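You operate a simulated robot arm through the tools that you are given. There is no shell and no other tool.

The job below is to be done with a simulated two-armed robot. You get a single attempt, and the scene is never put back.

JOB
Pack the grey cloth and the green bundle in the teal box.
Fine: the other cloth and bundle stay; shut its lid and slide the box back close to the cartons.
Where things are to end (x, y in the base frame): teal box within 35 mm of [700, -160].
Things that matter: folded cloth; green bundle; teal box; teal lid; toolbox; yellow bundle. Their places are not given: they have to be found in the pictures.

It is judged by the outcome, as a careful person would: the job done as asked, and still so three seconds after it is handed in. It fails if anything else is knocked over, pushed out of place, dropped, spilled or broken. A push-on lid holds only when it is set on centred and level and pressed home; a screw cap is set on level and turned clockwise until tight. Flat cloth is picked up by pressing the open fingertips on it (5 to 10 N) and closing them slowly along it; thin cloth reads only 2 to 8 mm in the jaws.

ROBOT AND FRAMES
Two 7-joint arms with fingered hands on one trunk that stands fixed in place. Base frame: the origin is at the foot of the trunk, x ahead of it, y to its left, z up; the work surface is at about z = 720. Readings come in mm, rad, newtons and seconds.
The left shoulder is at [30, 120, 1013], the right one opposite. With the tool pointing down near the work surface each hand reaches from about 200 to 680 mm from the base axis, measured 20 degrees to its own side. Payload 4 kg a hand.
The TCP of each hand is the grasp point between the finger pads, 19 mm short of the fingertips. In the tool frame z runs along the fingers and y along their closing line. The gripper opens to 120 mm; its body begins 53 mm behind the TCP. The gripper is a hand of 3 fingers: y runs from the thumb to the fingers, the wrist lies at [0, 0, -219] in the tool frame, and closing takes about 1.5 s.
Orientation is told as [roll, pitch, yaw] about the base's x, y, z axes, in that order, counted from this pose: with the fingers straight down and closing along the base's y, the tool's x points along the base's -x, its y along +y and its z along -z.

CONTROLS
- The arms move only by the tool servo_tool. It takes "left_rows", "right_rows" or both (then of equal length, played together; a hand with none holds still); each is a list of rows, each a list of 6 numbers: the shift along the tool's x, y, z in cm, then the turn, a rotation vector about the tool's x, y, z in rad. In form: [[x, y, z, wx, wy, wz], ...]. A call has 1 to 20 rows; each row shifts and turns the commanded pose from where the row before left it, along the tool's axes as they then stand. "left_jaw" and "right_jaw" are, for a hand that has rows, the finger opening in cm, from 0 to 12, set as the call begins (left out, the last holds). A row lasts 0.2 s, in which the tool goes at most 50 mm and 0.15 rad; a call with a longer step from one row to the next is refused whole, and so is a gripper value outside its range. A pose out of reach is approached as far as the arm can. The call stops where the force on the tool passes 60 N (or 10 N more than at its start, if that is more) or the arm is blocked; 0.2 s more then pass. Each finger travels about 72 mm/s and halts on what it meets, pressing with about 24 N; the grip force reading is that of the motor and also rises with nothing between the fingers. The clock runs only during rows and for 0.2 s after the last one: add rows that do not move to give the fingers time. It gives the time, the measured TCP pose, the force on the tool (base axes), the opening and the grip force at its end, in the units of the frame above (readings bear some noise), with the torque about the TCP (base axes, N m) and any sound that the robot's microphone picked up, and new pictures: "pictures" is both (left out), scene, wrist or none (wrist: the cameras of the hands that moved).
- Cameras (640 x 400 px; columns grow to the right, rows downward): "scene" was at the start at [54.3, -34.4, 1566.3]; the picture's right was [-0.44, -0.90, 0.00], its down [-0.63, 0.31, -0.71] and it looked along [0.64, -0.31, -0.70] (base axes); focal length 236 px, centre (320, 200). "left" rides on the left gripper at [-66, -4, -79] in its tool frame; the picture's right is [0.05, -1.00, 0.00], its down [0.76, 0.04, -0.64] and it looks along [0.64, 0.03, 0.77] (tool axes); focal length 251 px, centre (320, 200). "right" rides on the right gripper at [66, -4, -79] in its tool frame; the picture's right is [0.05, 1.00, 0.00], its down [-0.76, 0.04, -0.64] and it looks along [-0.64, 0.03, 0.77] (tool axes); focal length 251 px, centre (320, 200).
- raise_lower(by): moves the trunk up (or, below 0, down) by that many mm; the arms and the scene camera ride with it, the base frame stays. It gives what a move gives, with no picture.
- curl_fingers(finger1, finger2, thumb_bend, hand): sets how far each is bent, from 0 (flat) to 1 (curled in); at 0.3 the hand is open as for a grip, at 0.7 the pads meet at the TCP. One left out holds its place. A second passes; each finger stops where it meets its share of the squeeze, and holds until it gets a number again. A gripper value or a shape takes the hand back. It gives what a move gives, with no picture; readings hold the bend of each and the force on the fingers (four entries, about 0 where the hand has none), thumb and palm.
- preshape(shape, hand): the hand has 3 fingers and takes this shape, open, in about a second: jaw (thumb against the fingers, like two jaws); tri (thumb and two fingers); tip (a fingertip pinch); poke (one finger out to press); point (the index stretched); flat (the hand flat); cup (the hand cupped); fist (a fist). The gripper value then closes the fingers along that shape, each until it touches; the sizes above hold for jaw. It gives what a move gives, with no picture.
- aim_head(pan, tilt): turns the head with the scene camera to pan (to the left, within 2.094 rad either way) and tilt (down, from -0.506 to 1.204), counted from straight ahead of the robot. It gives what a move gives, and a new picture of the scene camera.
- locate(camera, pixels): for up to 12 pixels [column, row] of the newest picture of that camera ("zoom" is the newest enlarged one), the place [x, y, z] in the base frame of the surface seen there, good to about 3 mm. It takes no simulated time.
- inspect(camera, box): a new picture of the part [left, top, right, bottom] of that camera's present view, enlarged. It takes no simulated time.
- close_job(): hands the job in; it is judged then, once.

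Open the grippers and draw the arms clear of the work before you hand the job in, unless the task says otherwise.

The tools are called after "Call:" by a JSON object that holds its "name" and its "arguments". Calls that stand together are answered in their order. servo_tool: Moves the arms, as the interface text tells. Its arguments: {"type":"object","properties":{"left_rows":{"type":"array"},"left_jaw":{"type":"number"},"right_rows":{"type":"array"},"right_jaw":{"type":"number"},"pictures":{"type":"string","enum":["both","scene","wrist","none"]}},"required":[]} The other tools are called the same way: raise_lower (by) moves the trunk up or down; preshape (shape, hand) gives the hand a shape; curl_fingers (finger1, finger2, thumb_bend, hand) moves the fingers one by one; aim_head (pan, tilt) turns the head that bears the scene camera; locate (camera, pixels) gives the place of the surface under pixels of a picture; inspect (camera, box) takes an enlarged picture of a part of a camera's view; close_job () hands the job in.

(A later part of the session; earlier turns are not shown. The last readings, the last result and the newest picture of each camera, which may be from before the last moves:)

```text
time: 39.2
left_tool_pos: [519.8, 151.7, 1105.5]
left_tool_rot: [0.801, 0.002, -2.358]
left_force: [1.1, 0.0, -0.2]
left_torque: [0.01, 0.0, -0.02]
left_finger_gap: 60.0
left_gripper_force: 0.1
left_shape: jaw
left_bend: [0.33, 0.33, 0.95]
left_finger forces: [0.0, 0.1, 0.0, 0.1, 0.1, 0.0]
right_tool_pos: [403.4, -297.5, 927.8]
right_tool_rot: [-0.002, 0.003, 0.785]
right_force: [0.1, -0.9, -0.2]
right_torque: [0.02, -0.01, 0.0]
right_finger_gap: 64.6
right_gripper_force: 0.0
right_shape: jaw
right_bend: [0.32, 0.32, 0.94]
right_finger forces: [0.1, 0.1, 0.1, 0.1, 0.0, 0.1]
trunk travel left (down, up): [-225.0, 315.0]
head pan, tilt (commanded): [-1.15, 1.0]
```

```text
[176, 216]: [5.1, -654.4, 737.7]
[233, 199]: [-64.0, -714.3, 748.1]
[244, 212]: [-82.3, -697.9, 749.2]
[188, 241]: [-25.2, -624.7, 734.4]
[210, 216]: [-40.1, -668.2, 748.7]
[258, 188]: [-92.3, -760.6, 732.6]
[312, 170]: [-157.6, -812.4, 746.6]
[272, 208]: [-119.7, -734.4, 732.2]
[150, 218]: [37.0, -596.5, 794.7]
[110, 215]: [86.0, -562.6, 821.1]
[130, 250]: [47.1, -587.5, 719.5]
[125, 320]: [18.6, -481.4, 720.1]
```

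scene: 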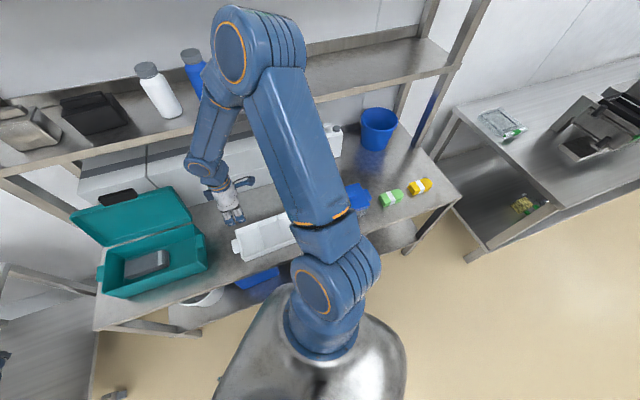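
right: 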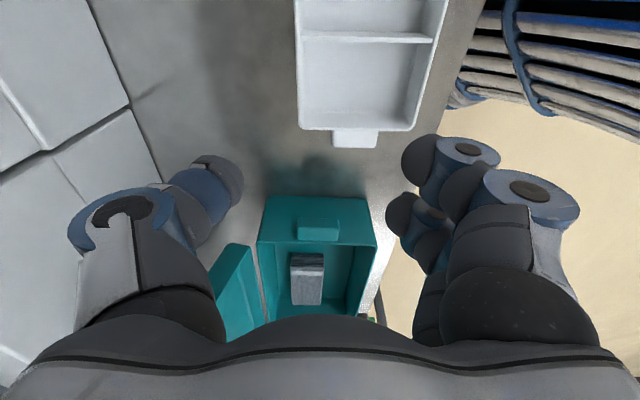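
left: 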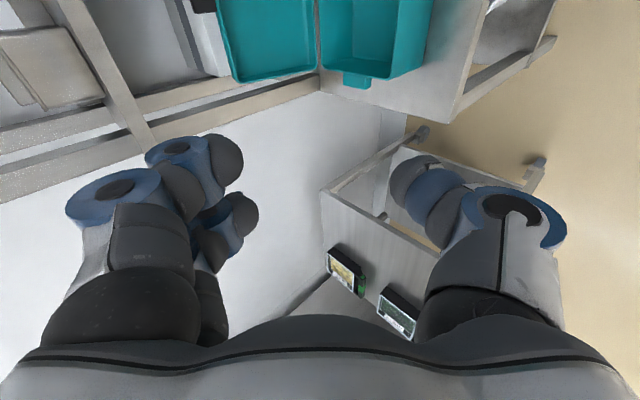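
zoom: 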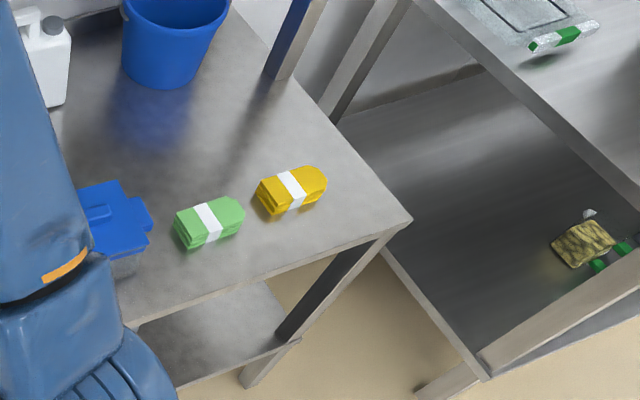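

The green bundle is about 97 x 42 mm, centred near (-41,-673), with the blue toolbox ~60 mm to one side and the yellow ~50 mm to the other, so I will grip it across its width. First I turn the right hand in place by 90 degrees.

Call:
{"name": "servo_tool", "arguments": {"right_rows": [[0, 0, 0, 0, 0, 0.1428], [0, 0, 0, 0, 0, 0.1428], [0, 0, 0, 0, 0, 0.1428], [0, 0, 0, 0, 0, 0.1428], [0, 0, 0, 0, 0, 0.1428], [0, 0, 0, 0, 0, 0.1428], [0, 0, 0, 0, 0, 0.1428], [0, 0, 0, 0, 0, 0.1428], [0, 0, 0, 0, 0, 0.1428], [0, 0, 0, 0, 0, 0.1428], [0, 0, 0, 0, 0, 0.1428]], "pictures": "both"}}

```text
time: 41.6
left_tool_pos: [520.1, 152.7, 1103.9]
left_tool_rot: [0.801, 0.002, -2.358]
left_force: [-0.3, -1.2, 0.2]
left_torque: [0.01, 0.01, 0.01]
left_finger_gap: 60.0
left_gripper_force: 0.1
left_shape: jaw
left_bend: [0.33, 0.33, 0.95]
left_finger forces: [0.0, 0.0, 0.1, 0.1, 0.0, 0.0]
right_tool_pos: [404.1, -296.7, 928.3]
right_tool_rot: [-0.001, 0.001, -0.789]
right_force: [-0.5, 0.0, -0.2]
right_torque: [-0.01, -0.02, 0.02]
right_finger_gap: 64.7
right_gripper_force: 0.2
right_shape: jaw
right_bend: [0.32, 0.32, 0.94]
right_finger forces: [0.0, 0.0, 0.0, 0.1, 0.1, 0.0]
trunk travel left (down, up): [-225.0, 315.0]
head pan, tilt (commanded): [-1.15, 1.0]
```

scene: 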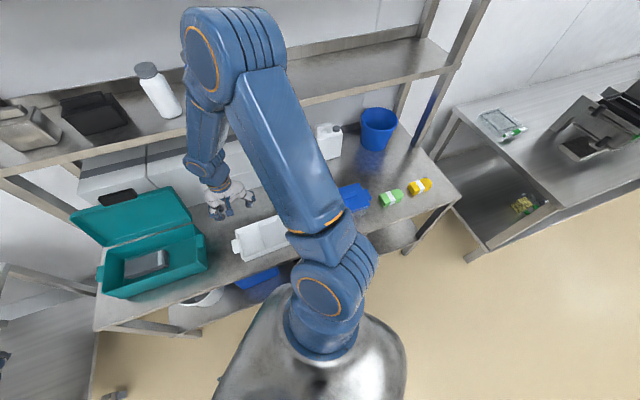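
right: 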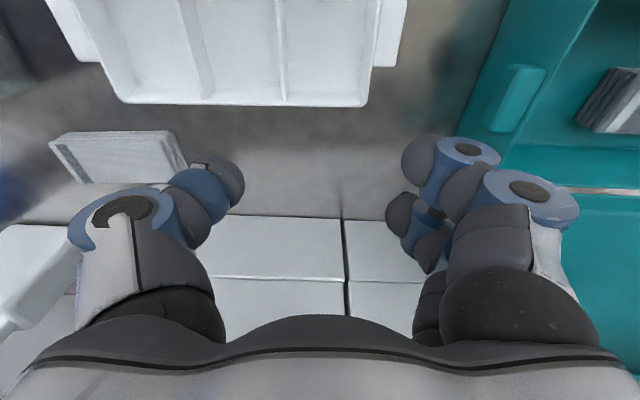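

The turn went fine. I check how close the elbow and upper arm are to the shelves before sweeping the arm to the right.

Call:
{"name": "locate", "arguments": {"camera": "scene", "pixels": [[200, 60], [240, 20], [275, 45], [270, 120], [330, 200], [300, 290], [420, 65], [330, 140], [437, 10], [380, 20], [376, 120], [328, 140]]}}

```text
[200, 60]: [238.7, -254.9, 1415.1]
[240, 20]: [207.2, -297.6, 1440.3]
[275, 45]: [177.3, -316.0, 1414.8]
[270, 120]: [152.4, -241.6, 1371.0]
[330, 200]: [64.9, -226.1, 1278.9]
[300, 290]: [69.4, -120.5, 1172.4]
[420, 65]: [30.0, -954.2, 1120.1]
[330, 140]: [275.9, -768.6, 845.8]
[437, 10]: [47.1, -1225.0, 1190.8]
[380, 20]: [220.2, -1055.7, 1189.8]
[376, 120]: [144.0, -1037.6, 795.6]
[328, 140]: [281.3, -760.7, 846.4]
```

The elbow is at about (205,-298,1430), far from the shelf edge (v≈353 vs 657+). I sweep the hand along the bench to above the green bundle, turning 90 degrees more on the way.

Call:
{"name": "servo_tool", "arguments": {"right_rows": [[0.4, -4.83, 0, 0, 0, 0.131], [-0.234, -4.841, 0, 0, 0, 0.131], [-0.864, -4.769, 0, 0, 0, 0.131], [-1.479, -4.615, 0, 0, 0, 0.131], [-2.069, -4.383, 0, 0, 0, 0.131], [-2.623, -4.076, 0, 0, 0, 0.131], [-3.132, -3.698, 0, 0, 0, 0.131], [-3.588, -3.258, 0, 0, 0, 0.131], [-3.983, -2.761, 0, 0, 0, 0.131], [-4.309, -2.218, 0, 0, 0, 0.131], [-4.561, -1.636, 0, 0, 0, 0.131], [-4.736, -1.027, 0, 0, 0, 0.131]], "right_jaw": 8.5, "pictures": "both"}}

```text
time: 44.2
left_tool_pos: [518.7, 151.5, 1104.1]
left_tool_rot: [0.8, 0.003, -2.359]
left_force: [0.1, -0.3, -0.5]
left_torque: [0.02, -0.01, 0.04]
left_finger_gap: 60.0
left_gripper_force: 0.0
left_shape: jaw
left_bend: [0.33, 0.33, 0.95]
left_finger forces: [0.1, 0.0, 0.0, 0.0, 0.0, 0.0]
right_tool_pos: [-42.0, -671.8, 926.2]
right_tool_rot: [0.002, -0.001, -2.36]
right_force: [-0.1, -0.6, -0.5]
right_torque: [0.03, 0.0, -0.01]
right_finger_gap: 84.5
right_gripper_force: 0.0
right_shape: jaw
right_bend: [0.27, 0.27, 0.13]
right_finger forces: [0.0, 0.0, 0.1, 0.0, 0.0, 0.0]
trunk travel left (down, up): [-225.0, 315.0]
head pan, tilt (commanded): [-1.15, 1.0]
```

scene: 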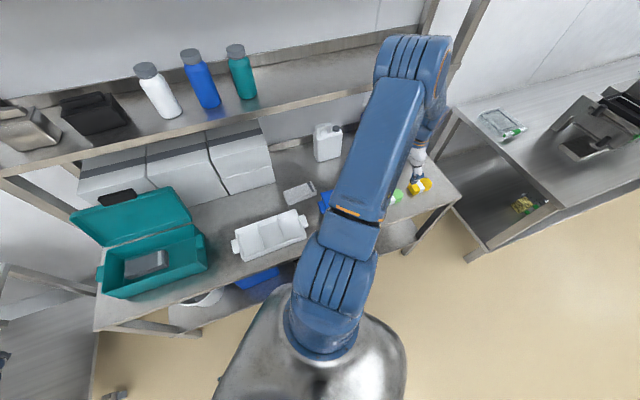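
right: 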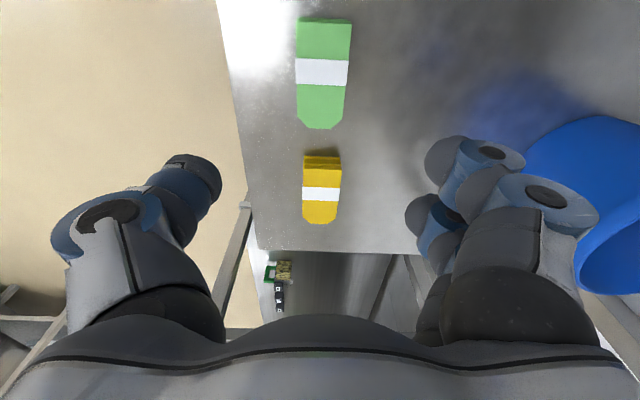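

The hand is above the green bundle, seen at (323,72) with the yellow at (322,190). I locate its corners for the grip.

Call:
{"name": "locate", "arguments": {"camera": "right", "pixels": [[297, 22], [351, 22], [297, 95], [345, 95], [322, 72], [310, 126], [335, 126], [305, 160], [338, 160], [245, 80], [520, 150], [400, 60]]}}

Call:
{"name": "inspect", "arguments": {"camera": "right", "box": [220, 0, 420, 240]}}

```text
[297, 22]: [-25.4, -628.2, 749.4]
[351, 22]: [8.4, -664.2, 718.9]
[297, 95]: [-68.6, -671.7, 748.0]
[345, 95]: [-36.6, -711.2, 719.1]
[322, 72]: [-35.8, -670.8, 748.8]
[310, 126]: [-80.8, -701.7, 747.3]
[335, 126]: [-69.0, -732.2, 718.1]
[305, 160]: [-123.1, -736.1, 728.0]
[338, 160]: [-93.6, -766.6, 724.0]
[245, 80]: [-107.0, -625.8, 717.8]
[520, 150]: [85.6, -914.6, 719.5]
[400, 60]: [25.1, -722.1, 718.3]
```

```text
1.67 times, centred on (320, 120) of right
```

zoom: 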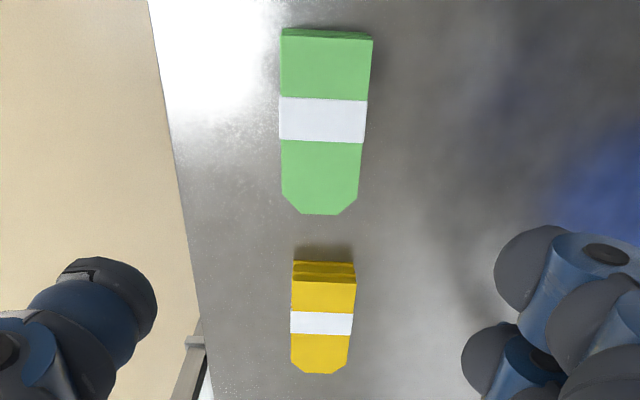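

The bundle spans v 426-466, u -460 to -553, so the hand at v 445, u -505 is centred. I lower it to z 743 with the fingers either side.

Call:
{"name": "servo_tool", "arguments": {"right_rows": [[0, 0, 4, 0, 0, 0], [0, 0, 4, 0, 0, 0], [0, 0, 4, 0, 0, 0], [0, 0, 3, 0, 0, 0], [0, 0, 2, 0, 0, 0], [0, 0, 1.3, 0, 0, 0]], "right_jaw": 8, "pictures": "both"}}

```text
time: 45.6
left_tool_pos: [519.3, 152.4, 1104.2]
left_tool_rot: [0.799, 0.002, -2.358]
left_force: [-0.2, -0.6, 0.3]
left_torque: [0.0, -0.01, -0.02]
left_finger_gap: 60.3
left_gripper_force: 0.2
left_shape: jaw
left_bend: [0.33, 0.33, 0.95]
left_finger forces: [0.0, 0.1, 0.1, 0.0, 0.1, 0.0]
right_tool_pos: [-40.8, -671.0, 743.5]
right_tool_rot: [0.0, -0.001, -2.357]
right_force: [-0.1, -0.1, 0.2]
right_torque: [0.02, 0.02, -0.01]
right_finger_gap: 80.6
right_gripper_force: 0.1
right_shape: jaw
right_bend: [0.28, 0.28, 0.15]
right_finger forces: [0.0, 0.1, 0.1, 0.0, 0.0, 0.1]
trunk travel left (down, up): [-225.0, 315.0]
head pan, tilt (commanded): [-1.15, 1.0]
```

scene: 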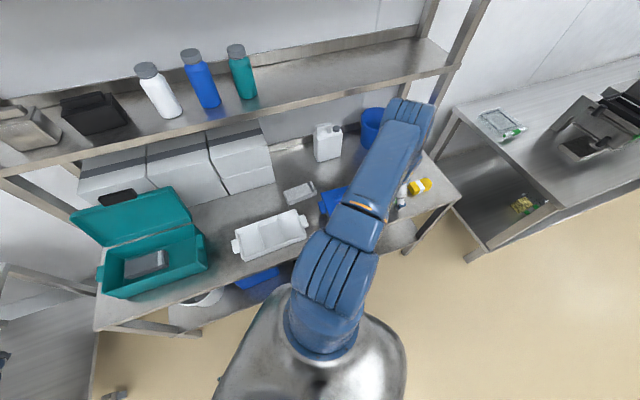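
right: 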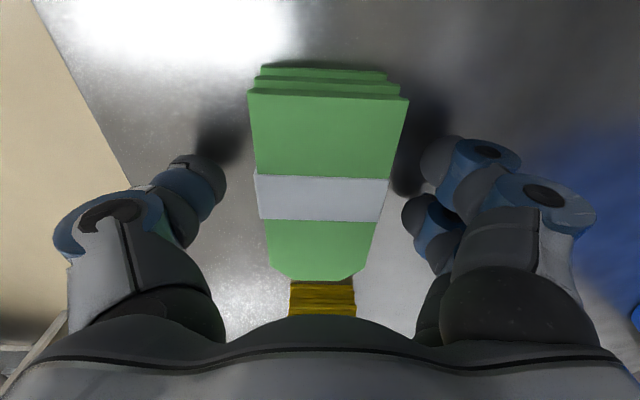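

The fingers straddle the bundle at the band with no contact. I close them on its sides.

Call:
{"name": "servo_tool", "arguments": {"right_rows": [[0, 0, 0, 0, 0, 0], [0, 0, 0, 0, 0, 0], [0, 0, 0, 0, 0, 0], [0, 0, 0, 0, 0, 0], [0, 0, 0, 0, 0, 0]], "right_jaw": 3, "pictures": "wrist"}}

```text
time: 46.8
left_tool_pos: [518.9, 152.2, 1104.8]
left_tool_rot: [0.801, 0.004, -2.358]
left_force: [0.0, -0.1, 0.6]
left_torque: [-0.01, 0.01, -0.02]
left_finger_gap: 60.2
left_gripper_force: 0.0
left_shape: jaw
left_bend: [0.33, 0.33, 0.95]
left_finger forces: [0.1, 0.0, 0.0, 0.0, 0.0, 0.1]
right_tool_pos: [-39.8, -672.4, 744.1]
right_tool_rot: [0.001, -0.001, -2.358]
right_force: [0.3, -0.8, 0.8]
right_torque: [0.03, 0.03, 0.0]
right_finger_gap: 42.2
right_gripper_force: 24.2
right_shape: jaw
right_bend: [0.39, 0.39, 0.96]
right_finger forces: [10.7, 10.7, 0.0, 0.0, 21.4, 0.0]
trunk travel left (down, up): [-225.0, 315.0]
head pan, tilt (commanded): [-1.15, 1.0]
```

right: 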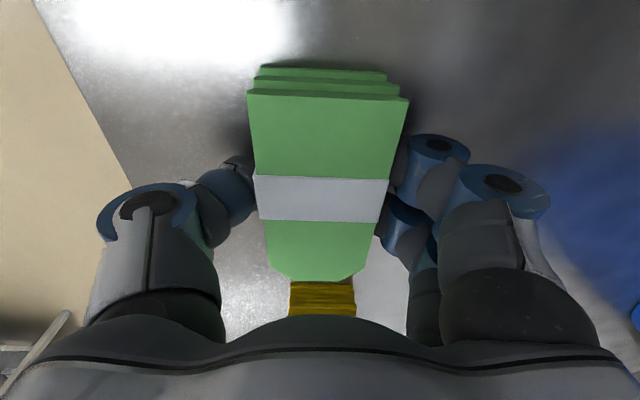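

Gripped: gap 42.2 mm, 21 N. I lift straight up to about z 930, clear of the toolbox handle, and check.

Call:
{"name": "servo_tool", "arguments": {"right_rows": [[0, 0, -1, 0, 0, 0], [0, 0, -2, 0, 0, 0], [0, 0, -3, 0, 0, 0], [0, 0, -4, 0, 0, 0], [0, 0, -4, 0, 0, 0], [0, 0, -4, 0, 0, 0], [0, 0, -2, 0, 0, 0]], "pictures": "both"}}

```text
time: 48.4
left_tool_pos: [518.9, 153.4, 1105.0]
left_tool_rot: [0.802, 0.001, -2.359]
left_force: [0.1, -0.3, -0.2]
left_torque: [-0.03, -0.06, -0.02]
left_finger_gap: 60.4
left_gripper_force: 0.0
left_shape: jaw
left_bend: [0.33, 0.33, 0.95]
left_finger forces: [0.0, 0.1, 0.0, 0.0, 0.1, 0.1]
right_tool_pos: [-41.2, -673.3, 947.1]
right_tool_rot: [-0.001, 0.001, -2.359]
right_force: [-0.5, 0.1, -1.3]
right_torque: [-0.02, 0.0, -0.01]
right_finger_gap: 42.2
right_gripper_force: 24.2
right_shape: jaw
right_bend: [0.39, 0.39, 0.96]
right_finger forces: [10.8, 10.7, 0.0, 0.0, 21.5, 0.1]
trunk travel left (down, up): [-225.0, 315.0]
head pan, tilt (commanded): [-1.15, 1.0]
```

scene: 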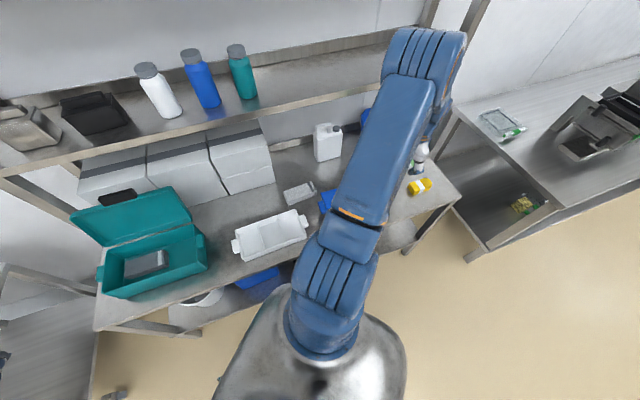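
right: 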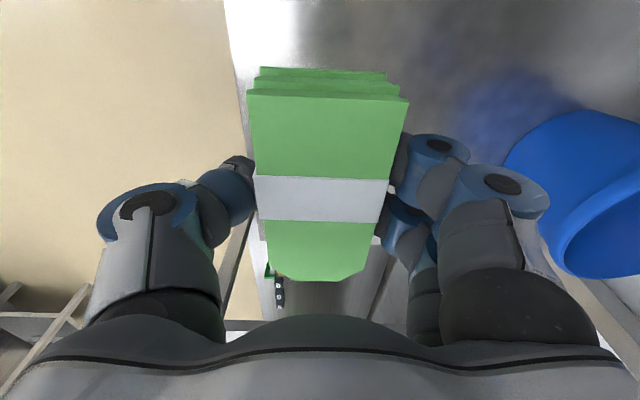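

The bundle is held firmly. I sweep back along the bench toward the box, turning the hand 90 degrees so the bundle will lie crosswise and the fingers close along the box's long side.

Call:
{"name": "servo_tool", "arguments": {"right_rows": [[4.0, 0.31, 0, 0, 0, -0.1208], [3.933, 0.79, 0, 0, 0, -0.1208], [3.81, 1.258, 0, 0, 0, -0.1208], [3.63, 1.708, 0, 0, 0, -0.1208], [3.398, 2.133, 0, 0, 0, -0.1208], [3.116, 2.527, 0, 0, 0, -0.1208], [2.788, 2.884, 0, 0, 0, -0.1208], [2.42, 3.2, 0, 0, 0, -0.1208], [2.017, 3.468, 0, 0, 0, -0.1208], [1.584, 3.686, 0, 0, 0, -0.1208], [1.128, 3.85, 0, 0, 0, -0.1208], [0.656, 3.958, 0, 0, 0, -0.1208], [0.174, 4.008, 0, 0, 0, -0.1208]], "pictures": "both"}}

Call:
{"name": "aim_head", "arguments": {"pan": -0.35, "tilt": 1.0}}

```text
time: 51.2
left_tool_pos: [519.4, 152.7, 1104.4]
left_tool_rot: [0.801, 0.002, -2.358]
left_force: [0.3, -0.1, 0.5]
left_torque: [-0.01, 0.0, 0.0]
left_finger_gap: 60.4
left_gripper_force: 0.1
left_shape: jaw
left_bend: [0.33, 0.33, 0.95]
left_finger forces: [0.0, 0.1, 0.0, 0.0, 0.0, 0.1]
right_tool_pos: [356.8, -333.3, 943.8]
right_tool_rot: [-0.001, -0.001, -0.785]
right_force: [0.9, -0.6, -0.5]
right_torque: [0.02, 0.0, 0.02]
right_finger_gap: 41.6
right_gripper_force: 23.7
right_shape: jaw
right_bend: [0.39, 0.39, 0.96]
right_finger forces: [10.6, 10.8, 0.1, 0.0, 21.5, 0.0]
trunk travel left (down, up): [-225.0, 315.0]
head pan, tilt (commanded): [-1.15, 1.0]
```

scene: 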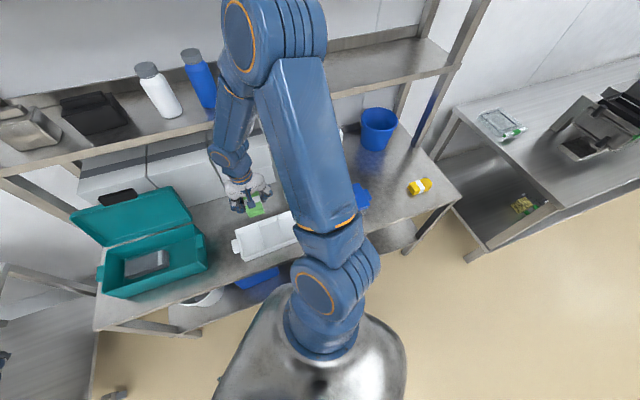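
right: 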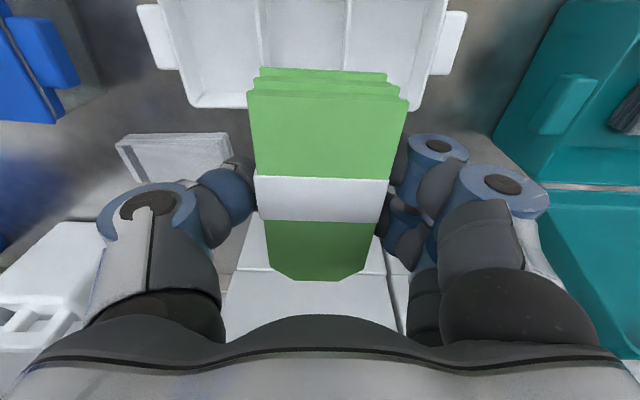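

```text
time: 52.3
left_tool_pos: [518.6, 151.8, 1104.2]
left_tool_rot: [0.8, 0.001, -2.357]
left_force: [0.2, 1.2, -1.0]
left_torque: [-0.01, -0.01, -0.01]
left_finger_gap: 60.4
left_gripper_force: 0.1
left_shape: jaw
left_bend: [0.33, 0.33, 0.95]
left_finger forces: [0.1, 0.0, 0.1, 0.1, 0.0, 0.0]
right_tool_pos: [355.4, -334.7, 944.8]
right_tool_rot: [-0.001, 0.0, -0.789]
right_force: [-0.3, 0.0, -1.4]
right_torque: [0.01, -0.01, 0.0]
right_finger_gap: 42.0
right_gripper_force: 23.7
right_shape: jaw
right_bend: [0.39, 0.39, 0.96]
right_finger forces: [10.7, 10.7, 0.0, 0.0, 21.5, 0.1]
trunk travel left (down, up): [-225.0, 315.0]
head pan, tilt (commanded): [-0.351, 1.0]
```

scene: 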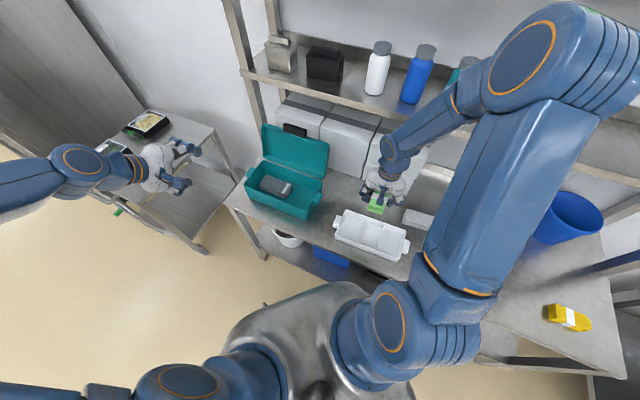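

The bundle is now in front of the shelf at u 15, v 488. I locate the cloth's place in the box and the rim to choose where to lower the bundle.

Call:
{"name": "inspect", "arguments": {"camera": "scene", "box": [220, 110, 360, 230]}}

```text
3.33 times, centred on (290, 170) of scene
```

zoom: 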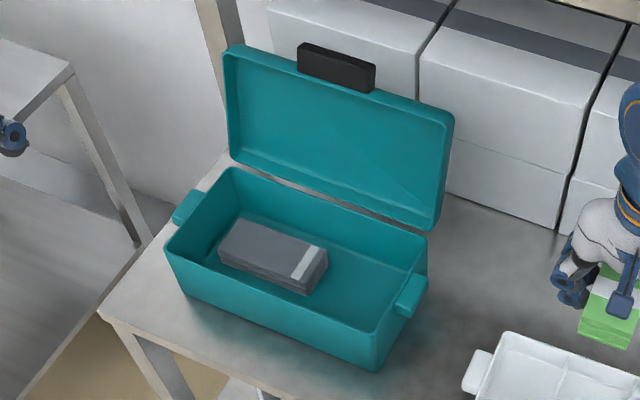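

Call:
{"name": "locate", "arguments": {"camera": "zoom", "pixels": [[238, 220], [328, 255], [305, 288], [221, 258], [235, 170], [424, 237], [378, 332], [168, 245], [375, 290], [400, 260], [335, 42], [440, 130]]}}

```text
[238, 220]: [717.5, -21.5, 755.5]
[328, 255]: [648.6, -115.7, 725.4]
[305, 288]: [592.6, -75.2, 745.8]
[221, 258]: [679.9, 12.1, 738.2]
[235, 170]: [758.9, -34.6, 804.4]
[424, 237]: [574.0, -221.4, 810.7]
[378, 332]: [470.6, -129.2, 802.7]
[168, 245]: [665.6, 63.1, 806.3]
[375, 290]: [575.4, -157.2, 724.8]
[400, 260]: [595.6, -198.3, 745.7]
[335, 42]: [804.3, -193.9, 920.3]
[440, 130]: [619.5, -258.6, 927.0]
```

The cloth occupies u 366-492; free space at the right is u ~250-366. I measure the hand's outer width at this grip before choosing the spot.

Call:
{"name": "locate", "arguments": {"camera": "right", "pixels": [[103, 225], [110, 210], [145, 205], [100, 260], [545, 200], [535, 185], [500, 182], [545, 215], [240, 180], [410, 180], [300, 270], [255, 100]]}}

```text
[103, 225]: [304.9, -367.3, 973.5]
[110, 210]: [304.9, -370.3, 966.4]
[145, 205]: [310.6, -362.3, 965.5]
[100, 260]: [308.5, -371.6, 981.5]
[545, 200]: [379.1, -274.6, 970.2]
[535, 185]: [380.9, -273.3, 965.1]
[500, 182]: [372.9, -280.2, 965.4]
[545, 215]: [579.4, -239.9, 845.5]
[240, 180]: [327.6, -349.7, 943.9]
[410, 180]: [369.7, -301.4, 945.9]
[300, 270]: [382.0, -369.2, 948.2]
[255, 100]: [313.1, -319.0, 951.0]
```

Hand half-width is ±61 mm, so centring at u 315 leaves room to the right wall and the knuckles stay above the cloth. I move over that spot at z 945.

Call:
{"name": "servo_tool", "arguments": {"right_rows": [[0, 3, 0, 0, 0, 0], [0, 4, 0, 0, 0, 0], [0, 4, 0, 0, 0, 0], [0, 4, 0, 0, 0, 0], [0, 4, 0, 0, 0, 0], [0, 4, 0, 0, 0, 0], [0, 4, 0, 0, 0, 0], [0, 3, 0, 0, 0, 0]], "pictures": "both"}}

Call:
{"name": "inspect", "arguments": {"camera": "scene", "box": [220, 110, 360, 230]}}

```text
time: 54.1
left_tool_pos: [520.0, 153.9, 1103.1]
left_tool_rot: [0.802, 0.002, -2.359]
left_force: [1.0, 0.6, 0.8]
left_torque: [-0.02, 0.03, 0.01]
left_finger_gap: 60.2
left_gripper_force: 0.2
left_shape: jaw
left_bend: [0.33, 0.33, 0.95]
left_finger forces: [0.0, 0.1, 0.0, 0.1, 0.0, 0.0]
right_tool_pos: [566.9, -120.0, 942.9]
right_tool_rot: [-0.003, 0.0, -0.787]
right_force: [-0.3, 0.5, 0.1]
right_torque: [0.03, -0.02, 0.01]
right_finger_gap: 42.1
right_gripper_force: 24.4
right_shape: jaw
right_bend: [0.39, 0.39, 0.96]
right_finger forces: [10.8, 10.7, 0.0, 0.1, 21.5, 0.0]
trunk travel left (down, up): [-225.0, 315.0]
head pan, tilt (commanded): [-0.351, 1.0]
```

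scene: 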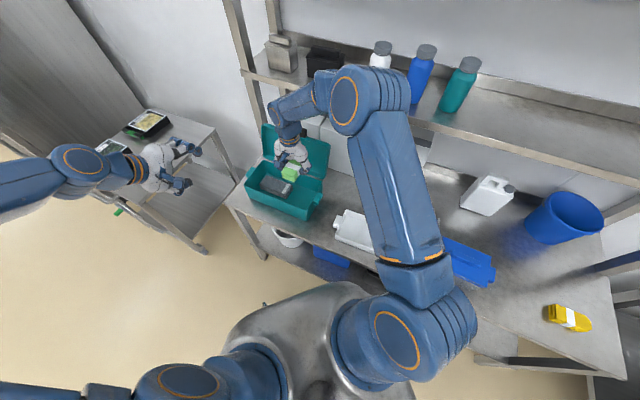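
right: 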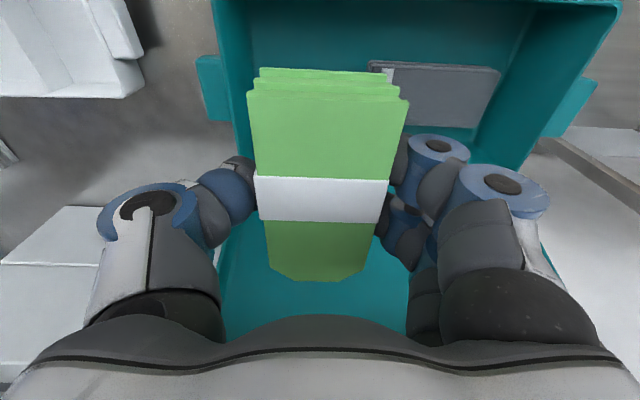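

```text
3.33 times, centred on (290, 170) of scene
```

zoom: 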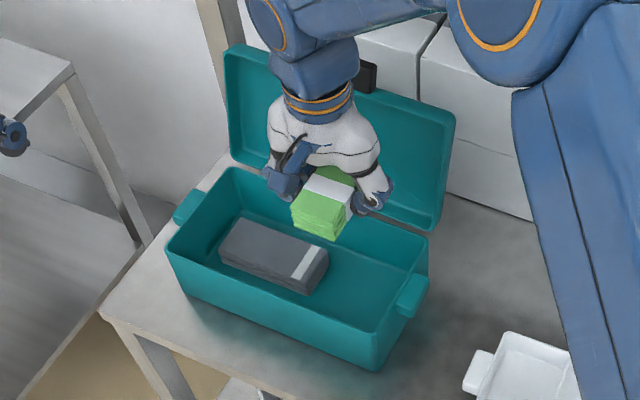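

The bundle is centred over the right half of the box (u 316, v 486). I lower it to z 800 first and check clearances.

Call:
{"name": "servo_tool", "arguments": {"right_rows": [[-0.3, 0, 3, 0, 0, 0], [0, 0, 4, 0, 0, 0], [0, 0, 4, 0, 0, 0], [0, 0, 3.2, 0, 0, 0]], "pictures": "both"}}

Call:
{"name": "locate", "arguments": {"camera": "right", "pixels": [[110, 210], [103, 225], [535, 185], [545, 200], [220, 60], [230, 120], [200, 100], [450, 100], [560, 120], [240, 260], [190, 60], [420, 90]]}}

```text
time: 55.1
left_tool_pos: [520.6, 153.5, 1104.0]
left_tool_rot: [0.801, 0.002, -2.357]
left_force: [0.1, 0.3, -0.7]
left_torque: [0.03, 0.01, 0.02]
left_finger_gap: 60.2
left_gripper_force: 0.0
left_shape: jaw
left_bend: [0.33, 0.33, 0.95]
left_finger forces: [0.0, 0.1, 0.0, 0.1, 0.1, 0.0]
right_tool_pos: [569.1, -125.0, 798.8]
right_tool_rot: [0.001, -0.002, -0.788]
right_force: [0.1, -0.6, -0.5]
right_torque: [0.0, 0.03, 0.01]
right_finger_gap: 42.0
right_gripper_force: 24.2
right_shape: jaw
right_bend: [0.39, 0.39, 0.96]
right_finger forces: [10.7, 10.6, 0.0, 0.1, 21.4, 0.0]
trunk travel left (down, up): [-225.0, 315.0]
head pan, tilt (commanded): [-0.351, 1.0]
```

scene: 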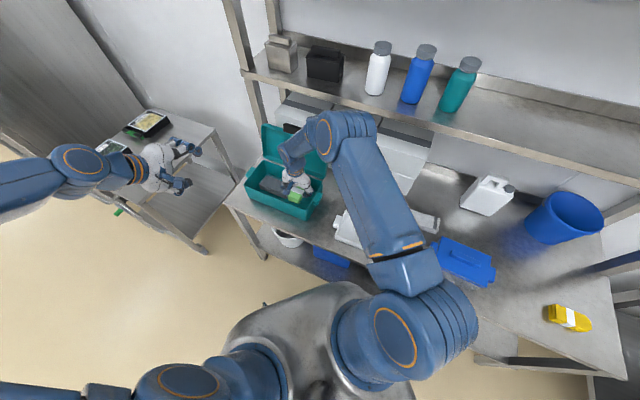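
right: 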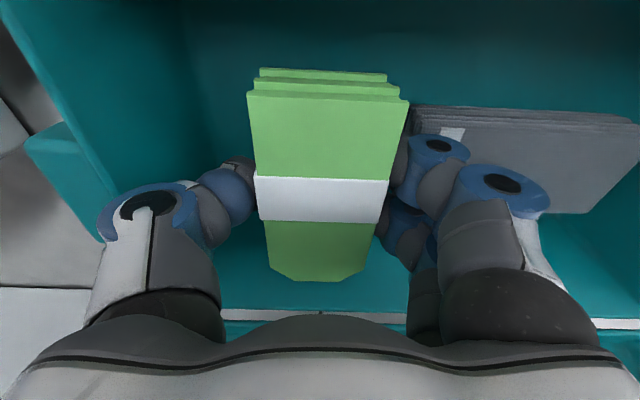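

```text
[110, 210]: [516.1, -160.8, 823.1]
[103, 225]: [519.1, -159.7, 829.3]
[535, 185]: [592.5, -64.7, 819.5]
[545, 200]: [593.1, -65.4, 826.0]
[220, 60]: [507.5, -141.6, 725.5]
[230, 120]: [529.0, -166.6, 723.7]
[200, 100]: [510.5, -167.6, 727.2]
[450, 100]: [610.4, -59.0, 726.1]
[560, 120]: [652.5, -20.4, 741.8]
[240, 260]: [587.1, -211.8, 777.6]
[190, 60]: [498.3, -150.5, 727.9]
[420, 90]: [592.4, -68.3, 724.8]
```

Thumb outer side is at u 251 against the inner wall at ~244; fine. I lower the last 46 mm to just above the floor.

Call:
{"name": "servo_tool", "arguments": {"right_rows": [[0, 0.1, 1.8, 0, 0, 0], [0, 0, 1.5, 0, 0, 0], [0, 0, 1.0, 0, 0, 0], [0, 0, 0.4, 0, 0, 0]], "pictures": "both"}}

```text
time: 56.1
left_tool_pos: [519.0, 152.5, 1102.9]
left_tool_rot: [0.802, 0.001, -2.357]
left_force: [-0.6, 0.8, -0.8]
left_torque: [0.02, 0.02, 0.03]
left_finger_gap: 60.4
left_gripper_force: 0.0
left_shape: jaw
left_bend: [0.33, 0.33, 0.95]
left_finger forces: [0.1, 0.0, 0.1, 0.0, 0.1, 0.1]
right_tool_pos: [570.5, -124.4, 754.9]
right_tool_rot: [-0.001, 0.0, -0.791]
right_force: [-0.4, 0.0, -0.6]
right_torque: [-0.02, 0.0, 0.03]
right_finger_gap: 41.9
right_gripper_force: 23.9
right_shape: jaw
right_bend: [0.39, 0.39, 0.96]
right_finger forces: [10.9, 10.9, 0.0, 0.1, 21.8, 0.0]
trunk travel left (down, up): [-225.0, 315.0]
head pan, tilt (commanded): [-0.351, 1.0]
```

scene: 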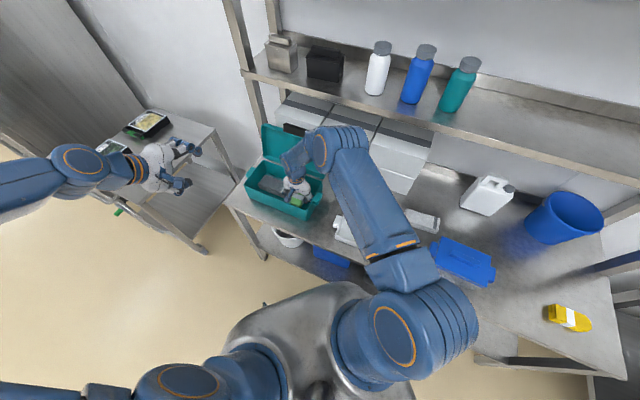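
right: 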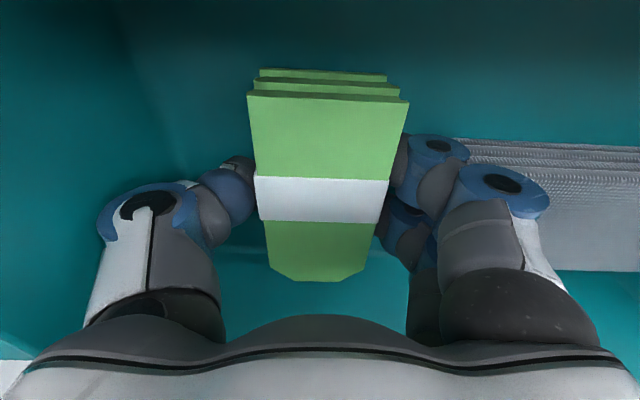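

No contact yet, with about 5 mm to go. I lower 4 mm more, then release in the next call.

Call:
{"name": "servo_tool", "arguments": {"right_rows": [[0, 0, 0.4, 0, 0, 0], [0, 0, 0, 0, 0, 0]], "pictures": "none"}}

Call:
{"name": "servo_tool", "arguments": {"right_rows": [[0, 0, 0, 0, 0, 0], [0, 0, 0, 0, 0, 0], [0, 0, 0, 0, 0, 0]], "right_jaw": 5.3, "pictures": "wrist"}}

```text
time: 56.7
left_tool_pos: [520.3, 152.8, 1104.5]
left_tool_rot: [0.8, 0.001, -2.358]
left_force: [-0.5, -0.5, 0.4]
left_torque: [0.02, 0.03, 0.01]
left_finger_gap: 60.1
left_gripper_force: 0.0
left_shape: jaw
left_bend: [0.33, 0.33, 0.95]
left_finger forces: [0.0, 0.0, 0.0, 0.0, 0.0, 0.0]
right_tool_pos: [571.6, -124.4, 751.0]
right_tool_rot: [-0.001, 0.0, -0.788]
right_force: [-0.9, 0.0, -1.4]
right_torque: [-0.02, -0.02, -0.01]
right_finger_gap: 42.2
right_gripper_force: 24.2
right_shape: jaw
right_bend: [0.39, 0.39, 0.96]
right_finger forces: [11.0, 11.1, 0.0, 0.1, 21.7, 0.0]
trunk travel left (down, up): [-225.0, 315.0]
head pan, tilt (commanded): [-0.351, 1.0]
```

```text
time: 57.5
left_tool_pos: [519.2, 151.2, 1105.5]
left_tool_rot: [0.801, 0.002, -2.358]
left_force: [0.8, 0.8, -1.0]
left_torque: [0.03, 0.01, 0.0]
left_finger_gap: 60.1
left_gripper_force: 0.1
left_shape: jaw
left_bend: [0.33, 0.33, 0.95]
left_finger forces: [0.0, 0.0, 0.1, 0.0, 0.1, 0.0]
right_tool_pos: [570.7, -124.5, 750.9]
right_tool_rot: [-0.002, 0.0, -0.788]
right_force: [-1.0, -0.2, 0.5]
right_torque: [0.0, -0.03, 0.0]
right_finger_gap: 52.6
right_gripper_force: 0.0
right_shape: jaw
right_bend: [0.36, 0.36, 0.96]
right_finger forces: [0.1, 0.1, 0.0, 0.0, 0.1, 0.1]
trunk travel left (down, up): [-225.0, 315.0]
head pan, tilt (commanded): [-0.351, 1.0]
```

right: 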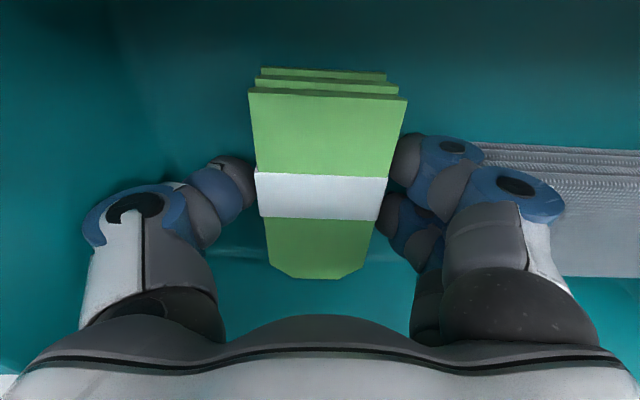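

The bundle is released and rests on the floor (finger forces zero). I rise straight up and then move the right hand away to the right of the box.

Call:
{"name": "servo_tool", "arguments": {"right_rows": [[0, 0, -1, 0, 0, 0], [0, 0, -2, 0, 0, 0], [0, 0, -3, 0, 0, 0], [0, 0, -4, 0, 0, 0], [0, 0, -4, 0, 0, 0], [0, 0, -4, 0, 0, 0], [0, -3, -1, 0, 0, 0], [0, -4, 0, 0, 0, 0], [0, -4, 0, 0, 0, 0], [0, -4, 0, 0, 0, 0], [0, -4, 0, 0, 0, 0], [0, -4, 0, 0, 0, 0], [0, -4, 0, 0, 0, 0]], "pictures": "both"}}

Call:
{"name": "inspect", "arguments": {"camera": "scene", "box": [220, 110, 360, 230]}}

```text
time: 60.3
left_tool_pos: [518.7, 152.2, 1105.6]
left_tool_rot: [0.801, 0.005, -2.359]
left_force: [0.0, -0.1, 0.1]
left_torque: [-0.01, -0.01, 0.01]
left_finger_gap: 60.4
left_gripper_force: 0.1
left_shape: jaw
left_bend: [0.33, 0.33, 0.95]
left_finger forces: [0.1, 0.1, 0.1, 0.0, 0.0, 0.0]
right_tool_pos: [377.5, -314.5, 939.7]
right_tool_rot: [0.0, -0.002, -0.79]
right_force: [0.8, 0.6, -0.5]
right_torque: [-0.01, -0.03, 0.01]
right_finger_gap: 52.8
right_gripper_force: 0.1
right_shape: jaw
right_bend: [0.36, 0.36, 0.96]
right_finger forces: [0.1, 0.0, 0.0, 0.0, 0.0, 0.0]
trunk travel left (down, up): [-225.0, 315.0]
head pan, tilt (commanded): [-0.351, 1.0]
```

scene: 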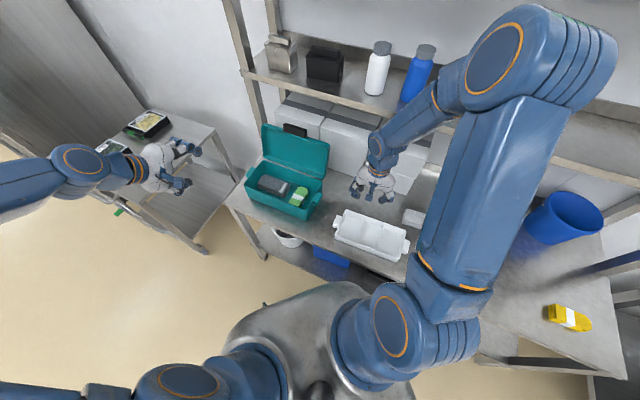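
right: 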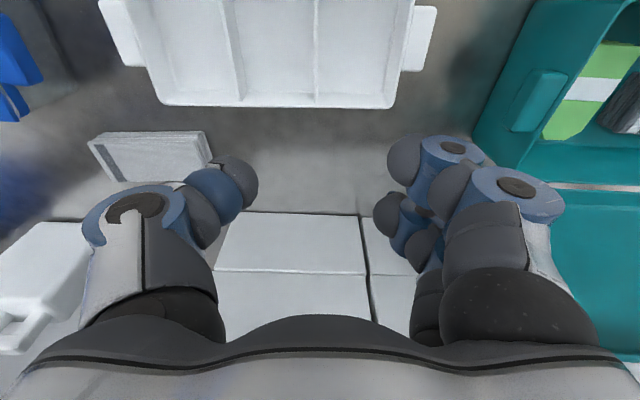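

```text
3.33 times, centred on (290, 170) of scene
```

zoom: 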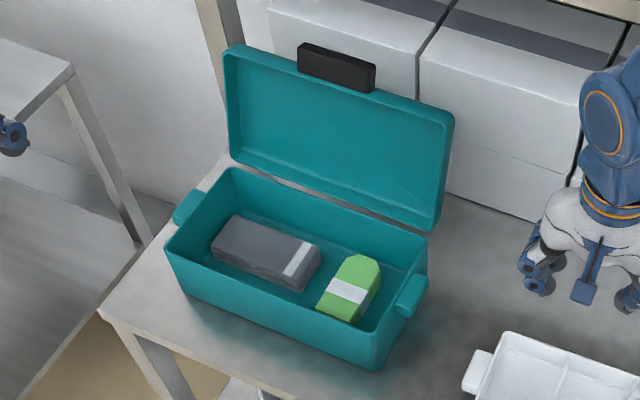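

Both items lie flat in the box. Now I close the lid; I locate the tab and lid edge in the zoom to plan the left hand's approach from behind the lid top.

Call:
{"name": "locate", "arguments": {"camera": "zoom", "pixels": [[305, 46], [370, 65], [305, 68], [370, 88], [337, 60], [337, 75], [240, 55], [440, 115], [345, 95], [340, 160], [320, 180], [420, 222]]}}

```text
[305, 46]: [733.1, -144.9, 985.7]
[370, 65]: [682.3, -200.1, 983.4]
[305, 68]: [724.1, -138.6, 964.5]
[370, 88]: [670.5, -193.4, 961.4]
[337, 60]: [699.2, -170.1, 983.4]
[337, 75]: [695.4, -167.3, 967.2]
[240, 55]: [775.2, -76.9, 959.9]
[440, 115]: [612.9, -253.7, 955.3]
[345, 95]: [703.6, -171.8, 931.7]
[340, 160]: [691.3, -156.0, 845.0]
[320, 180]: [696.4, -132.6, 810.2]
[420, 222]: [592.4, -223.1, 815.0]
```

Both items are packed. Before reaching behind the open lid I need to know the shelf lip's exact height and depth above it, so I enlarge that part and locate its edges.

Call:
{"name": "inspect", "arguments": {"camera": "scene", "box": [240, 60, 400, 160]}}

```text
4.00 times, centred on (320, 110) of scene
```

zoom: 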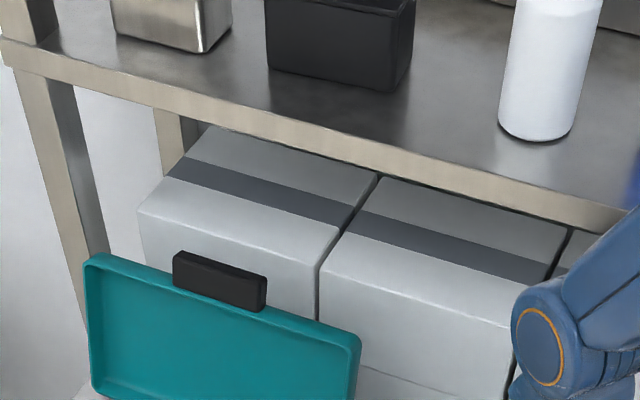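

Call:
{"name": "locate", "arguments": {"camera": "zoom", "pixels": [[200, 90], [200, 103], [200, 115], [300, 118], [300, 145], [220, 252], [220, 275], [220, 300], [180, 255], [264, 275], [300, 320], [330, 230]]}}

```text
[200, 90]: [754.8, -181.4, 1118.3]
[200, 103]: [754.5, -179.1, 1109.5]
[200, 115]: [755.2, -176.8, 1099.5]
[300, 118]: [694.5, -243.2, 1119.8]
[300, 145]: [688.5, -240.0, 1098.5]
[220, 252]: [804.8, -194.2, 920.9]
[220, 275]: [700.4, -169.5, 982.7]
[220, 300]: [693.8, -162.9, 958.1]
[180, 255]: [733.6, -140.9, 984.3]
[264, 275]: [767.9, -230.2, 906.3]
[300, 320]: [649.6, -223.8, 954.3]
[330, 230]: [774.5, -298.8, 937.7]
```

The shelf lip is at v≈660 with its underside near z 1096, leaving room for fingers behind the tab. I raise the trunk 100 mm for better reach, then bring the left hand in front of the lid.

Call:
{"name": "raise_lower", "arguments": {"by": 100}}

```text
time: 61.6
left_tool_pos: [519.6, 153.1, 1204.5]
left_tool_rot: [0.801, 0.001, -2.358]
left_force: [0.5, 0.6, -0.1]
left_torque: [0.0, 0.0, -0.02]
left_finger_gap: 60.2
left_gripper_force: 0.1
left_shape: jaw
left_bend: [0.33, 0.33, 0.95]
left_finger forces: [0.1, 0.0, 0.0, 0.0, 0.1, 0.0]
right_tool_pos: [378.0, -314.8, 1040.9]
right_tool_rot: [-0.002, 0.0, -0.788]
right_force: [0.1, 0.2, -0.8]
right_torque: [0.0, -0.02, -0.01]
right_finger_gap: 53.2
right_gripper_force: 0.1
right_shape: jaw
right_bend: [0.36, 0.36, 0.96]
right_finger forces: [0.1, 0.0, 0.0, 0.0, 0.1, 0.0]
trunk travel left (down, up): [-325.0, 215.0]
head pan, tilt (commanded): [-0.351, 1.0]
```

The trunk is up. I tilt the left hand to 50 degrees down and move it to in front of the open lid (v 540, z ~1010), with the jaw at 7 cm.

Call:
{"name": "servo_tool", "arguments": {"left_rows": [[0, 0, 0, 0.103, 0, 0], [-1.2, 1.127, 4.11, 0, 0, 0], [-1.2, 1.127, 4.11, 0, 0, 0], [-1.2, 1.127, 4.11, 0, 0, 0], [-1.2, 1.127, 4.11, 0, 0, 0], [-1.2, 1.127, 4.11, 0, 0, 0], [-1.2, 1.127, 4.11, 0, 0, 0], [-1.2, 1.127, 4.11, 0, 0, 0], [-1.2, 1.127, 4.11, 0, 0, 0]], "left_jaw": 7, "pictures": "both"}}

Call:
{"name": "inspect", "arguments": {"camera": "scene", "box": [220, 100, 360, 220]}}

```text
time: 63.6
left_tool_pos: [651.0, -114.6, 1006.6]
left_tool_rot: [0.7, 0.004, -2.358]
left_force: [0.5, -0.7, -0.4]
left_torque: [0.03, 0.01, -0.02]
left_finger_gap: 69.4
left_gripper_force: 0.0
left_shape: jaw
left_bend: [0.31, 0.31, 0.93]
left_finger forces: [0.1, 0.0, 0.0, 0.1, 0.0, 0.0]
right_tool_pos: [378.8, -314.7, 1040.9]
right_tool_rot: [-0.001, 0.001, -0.789]
right_force: [0.8, 0.1, 0.4]
right_torque: [0.0, -0.01, 0.0]
right_finger_gap: 52.5
right_gripper_force: 0.0
right_shape: jaw
right_bend: [0.36, 0.36, 0.96]
right_finger forces: [0.1, 0.1, 0.1, 0.0, 0.0, 0.0]
trunk travel left (down, up): [-325.0, 215.0]
head pan, tilt (commanded): [-0.351, 1.0]
```

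scene: 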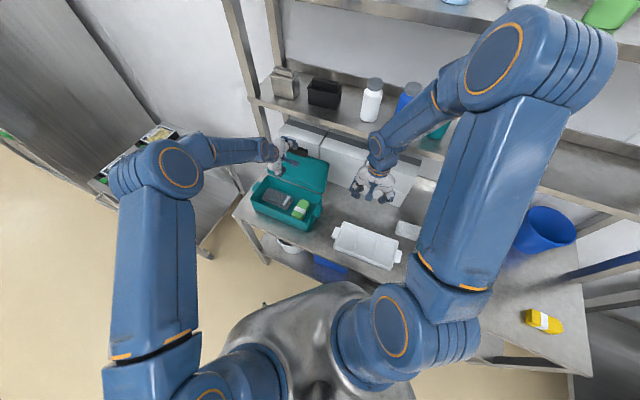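
left: 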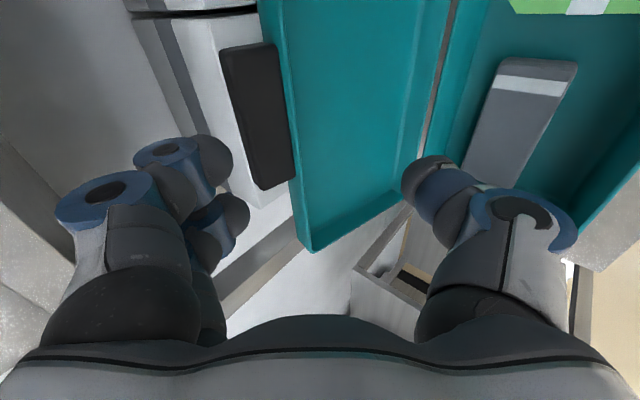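

```text
3.33 times, centred on (290, 160) of scene
```

zoom: 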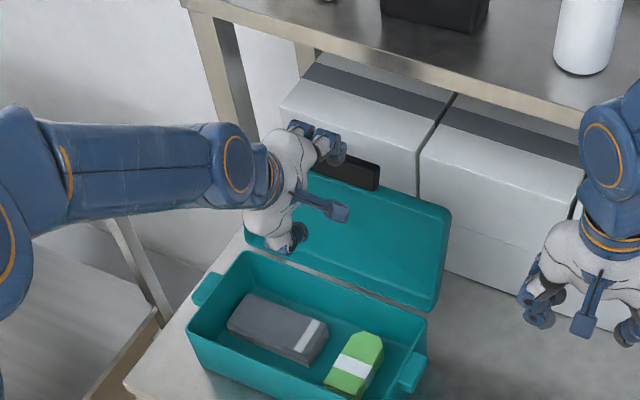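

The left view shows the tab at (258,115), the finger tips at (215,150)/(230,210), the thumb at (430,175). I locate these to plan the hook precisely.

Call:
{"name": "locate", "arguments": {"camera": "left", "pixels": [[228, 55], [268, 50], [262, 185], [292, 175], [245, 120], [278, 120], [222, 150], [240, 205], [205, 145], [415, 180], [300, 230], [285, 60]]}}

```text
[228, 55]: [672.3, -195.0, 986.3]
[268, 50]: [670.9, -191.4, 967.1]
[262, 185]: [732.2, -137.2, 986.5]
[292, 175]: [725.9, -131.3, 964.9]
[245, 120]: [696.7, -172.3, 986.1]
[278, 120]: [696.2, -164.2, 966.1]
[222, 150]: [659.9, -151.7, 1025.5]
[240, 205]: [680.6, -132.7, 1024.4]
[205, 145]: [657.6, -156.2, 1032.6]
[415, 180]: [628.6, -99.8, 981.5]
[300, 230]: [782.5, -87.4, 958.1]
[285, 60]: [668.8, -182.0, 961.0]
```

The tab's front face runs from (v 608, z 966) to (614, 987), and the fingertip pads sit 37 mm off the hand axis. I move down to z≈983 and forward over the tab to v≈606, keeping ~6 mm above it and well under the shelf.

Call:
{"name": "servo_tool", "arguments": {"left_rows": [[0, -0.76, 0.9, 0, 0, 0], [0, -0.76, 0.9, 0, 0, 0], [0, 1.24, 1.04, 0, 0, 0], [0, 1.24, 1.04, 0, 0, 0], [0, 1.24, 1.04, 0, 0, 0], [0, 1.24, 1.04, 0, 0, 0]], "pictures": "both"}}

Call:
{"name": "locate", "arguments": {"camera": "left", "pixels": [[222, 150], [240, 205], [245, 150], [280, 120], [300, 100], [320, 150], [415, 180], [110, 190], [65, 210], [350, 150]]}}

```text
time: 65.0
left_tool_pos: [694.2, -159.7, 986.2]
left_tool_rot: [0.697, 0.003, -2.358]
left_force: [-0.1, -0.5, 0.8]
left_torque: [0.02, 0.0, 0.02]
left_finger_gap: 69.3
left_gripper_force: 0.0
left_shape: jaw
left_bend: [0.31, 0.31, 0.93]
left_finger forces: [0.1, 0.1, 0.0, 0.0, 0.0, 0.0]
right_tool_pos: [378.5, -314.5, 1039.2]
right_tool_rot: [-0.001, 0.0, -0.789]
right_force: [-0.2, 0.0, -0.3]
right_torque: [0.0, 0.01, 0.02]
right_finger_gap: 52.8
right_gripper_force: 0.0
right_shape: jaw
right_bend: [0.36, 0.36, 0.96]
right_finger forces: [0.1, 0.0, 0.0, 0.0, 0.0, 0.0]
trunk travel left (down, up): [-325.0, 215.0]
head pan, tilt (commanded): [-0.351, 1.0]
```

scene: 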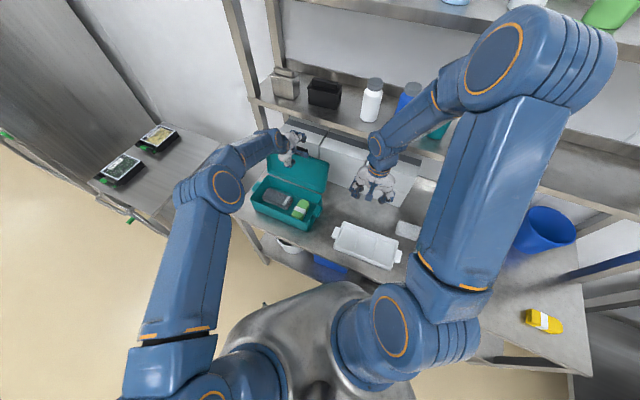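
left: 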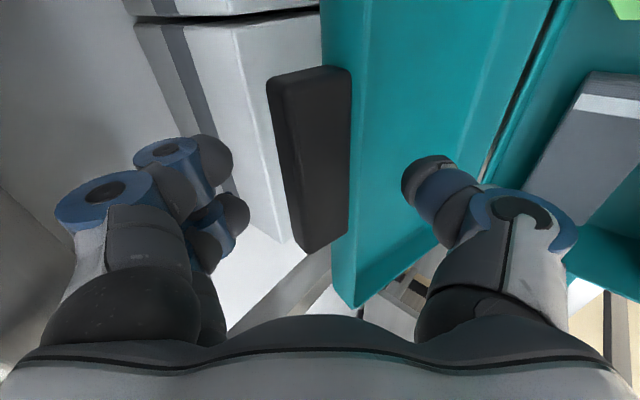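

```text
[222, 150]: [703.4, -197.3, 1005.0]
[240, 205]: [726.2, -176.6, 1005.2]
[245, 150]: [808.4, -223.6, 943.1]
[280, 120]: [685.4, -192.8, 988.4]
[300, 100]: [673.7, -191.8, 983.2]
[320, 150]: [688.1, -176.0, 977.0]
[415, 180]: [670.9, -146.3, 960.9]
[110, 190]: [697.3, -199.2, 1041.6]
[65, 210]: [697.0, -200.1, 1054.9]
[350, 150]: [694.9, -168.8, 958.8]
```

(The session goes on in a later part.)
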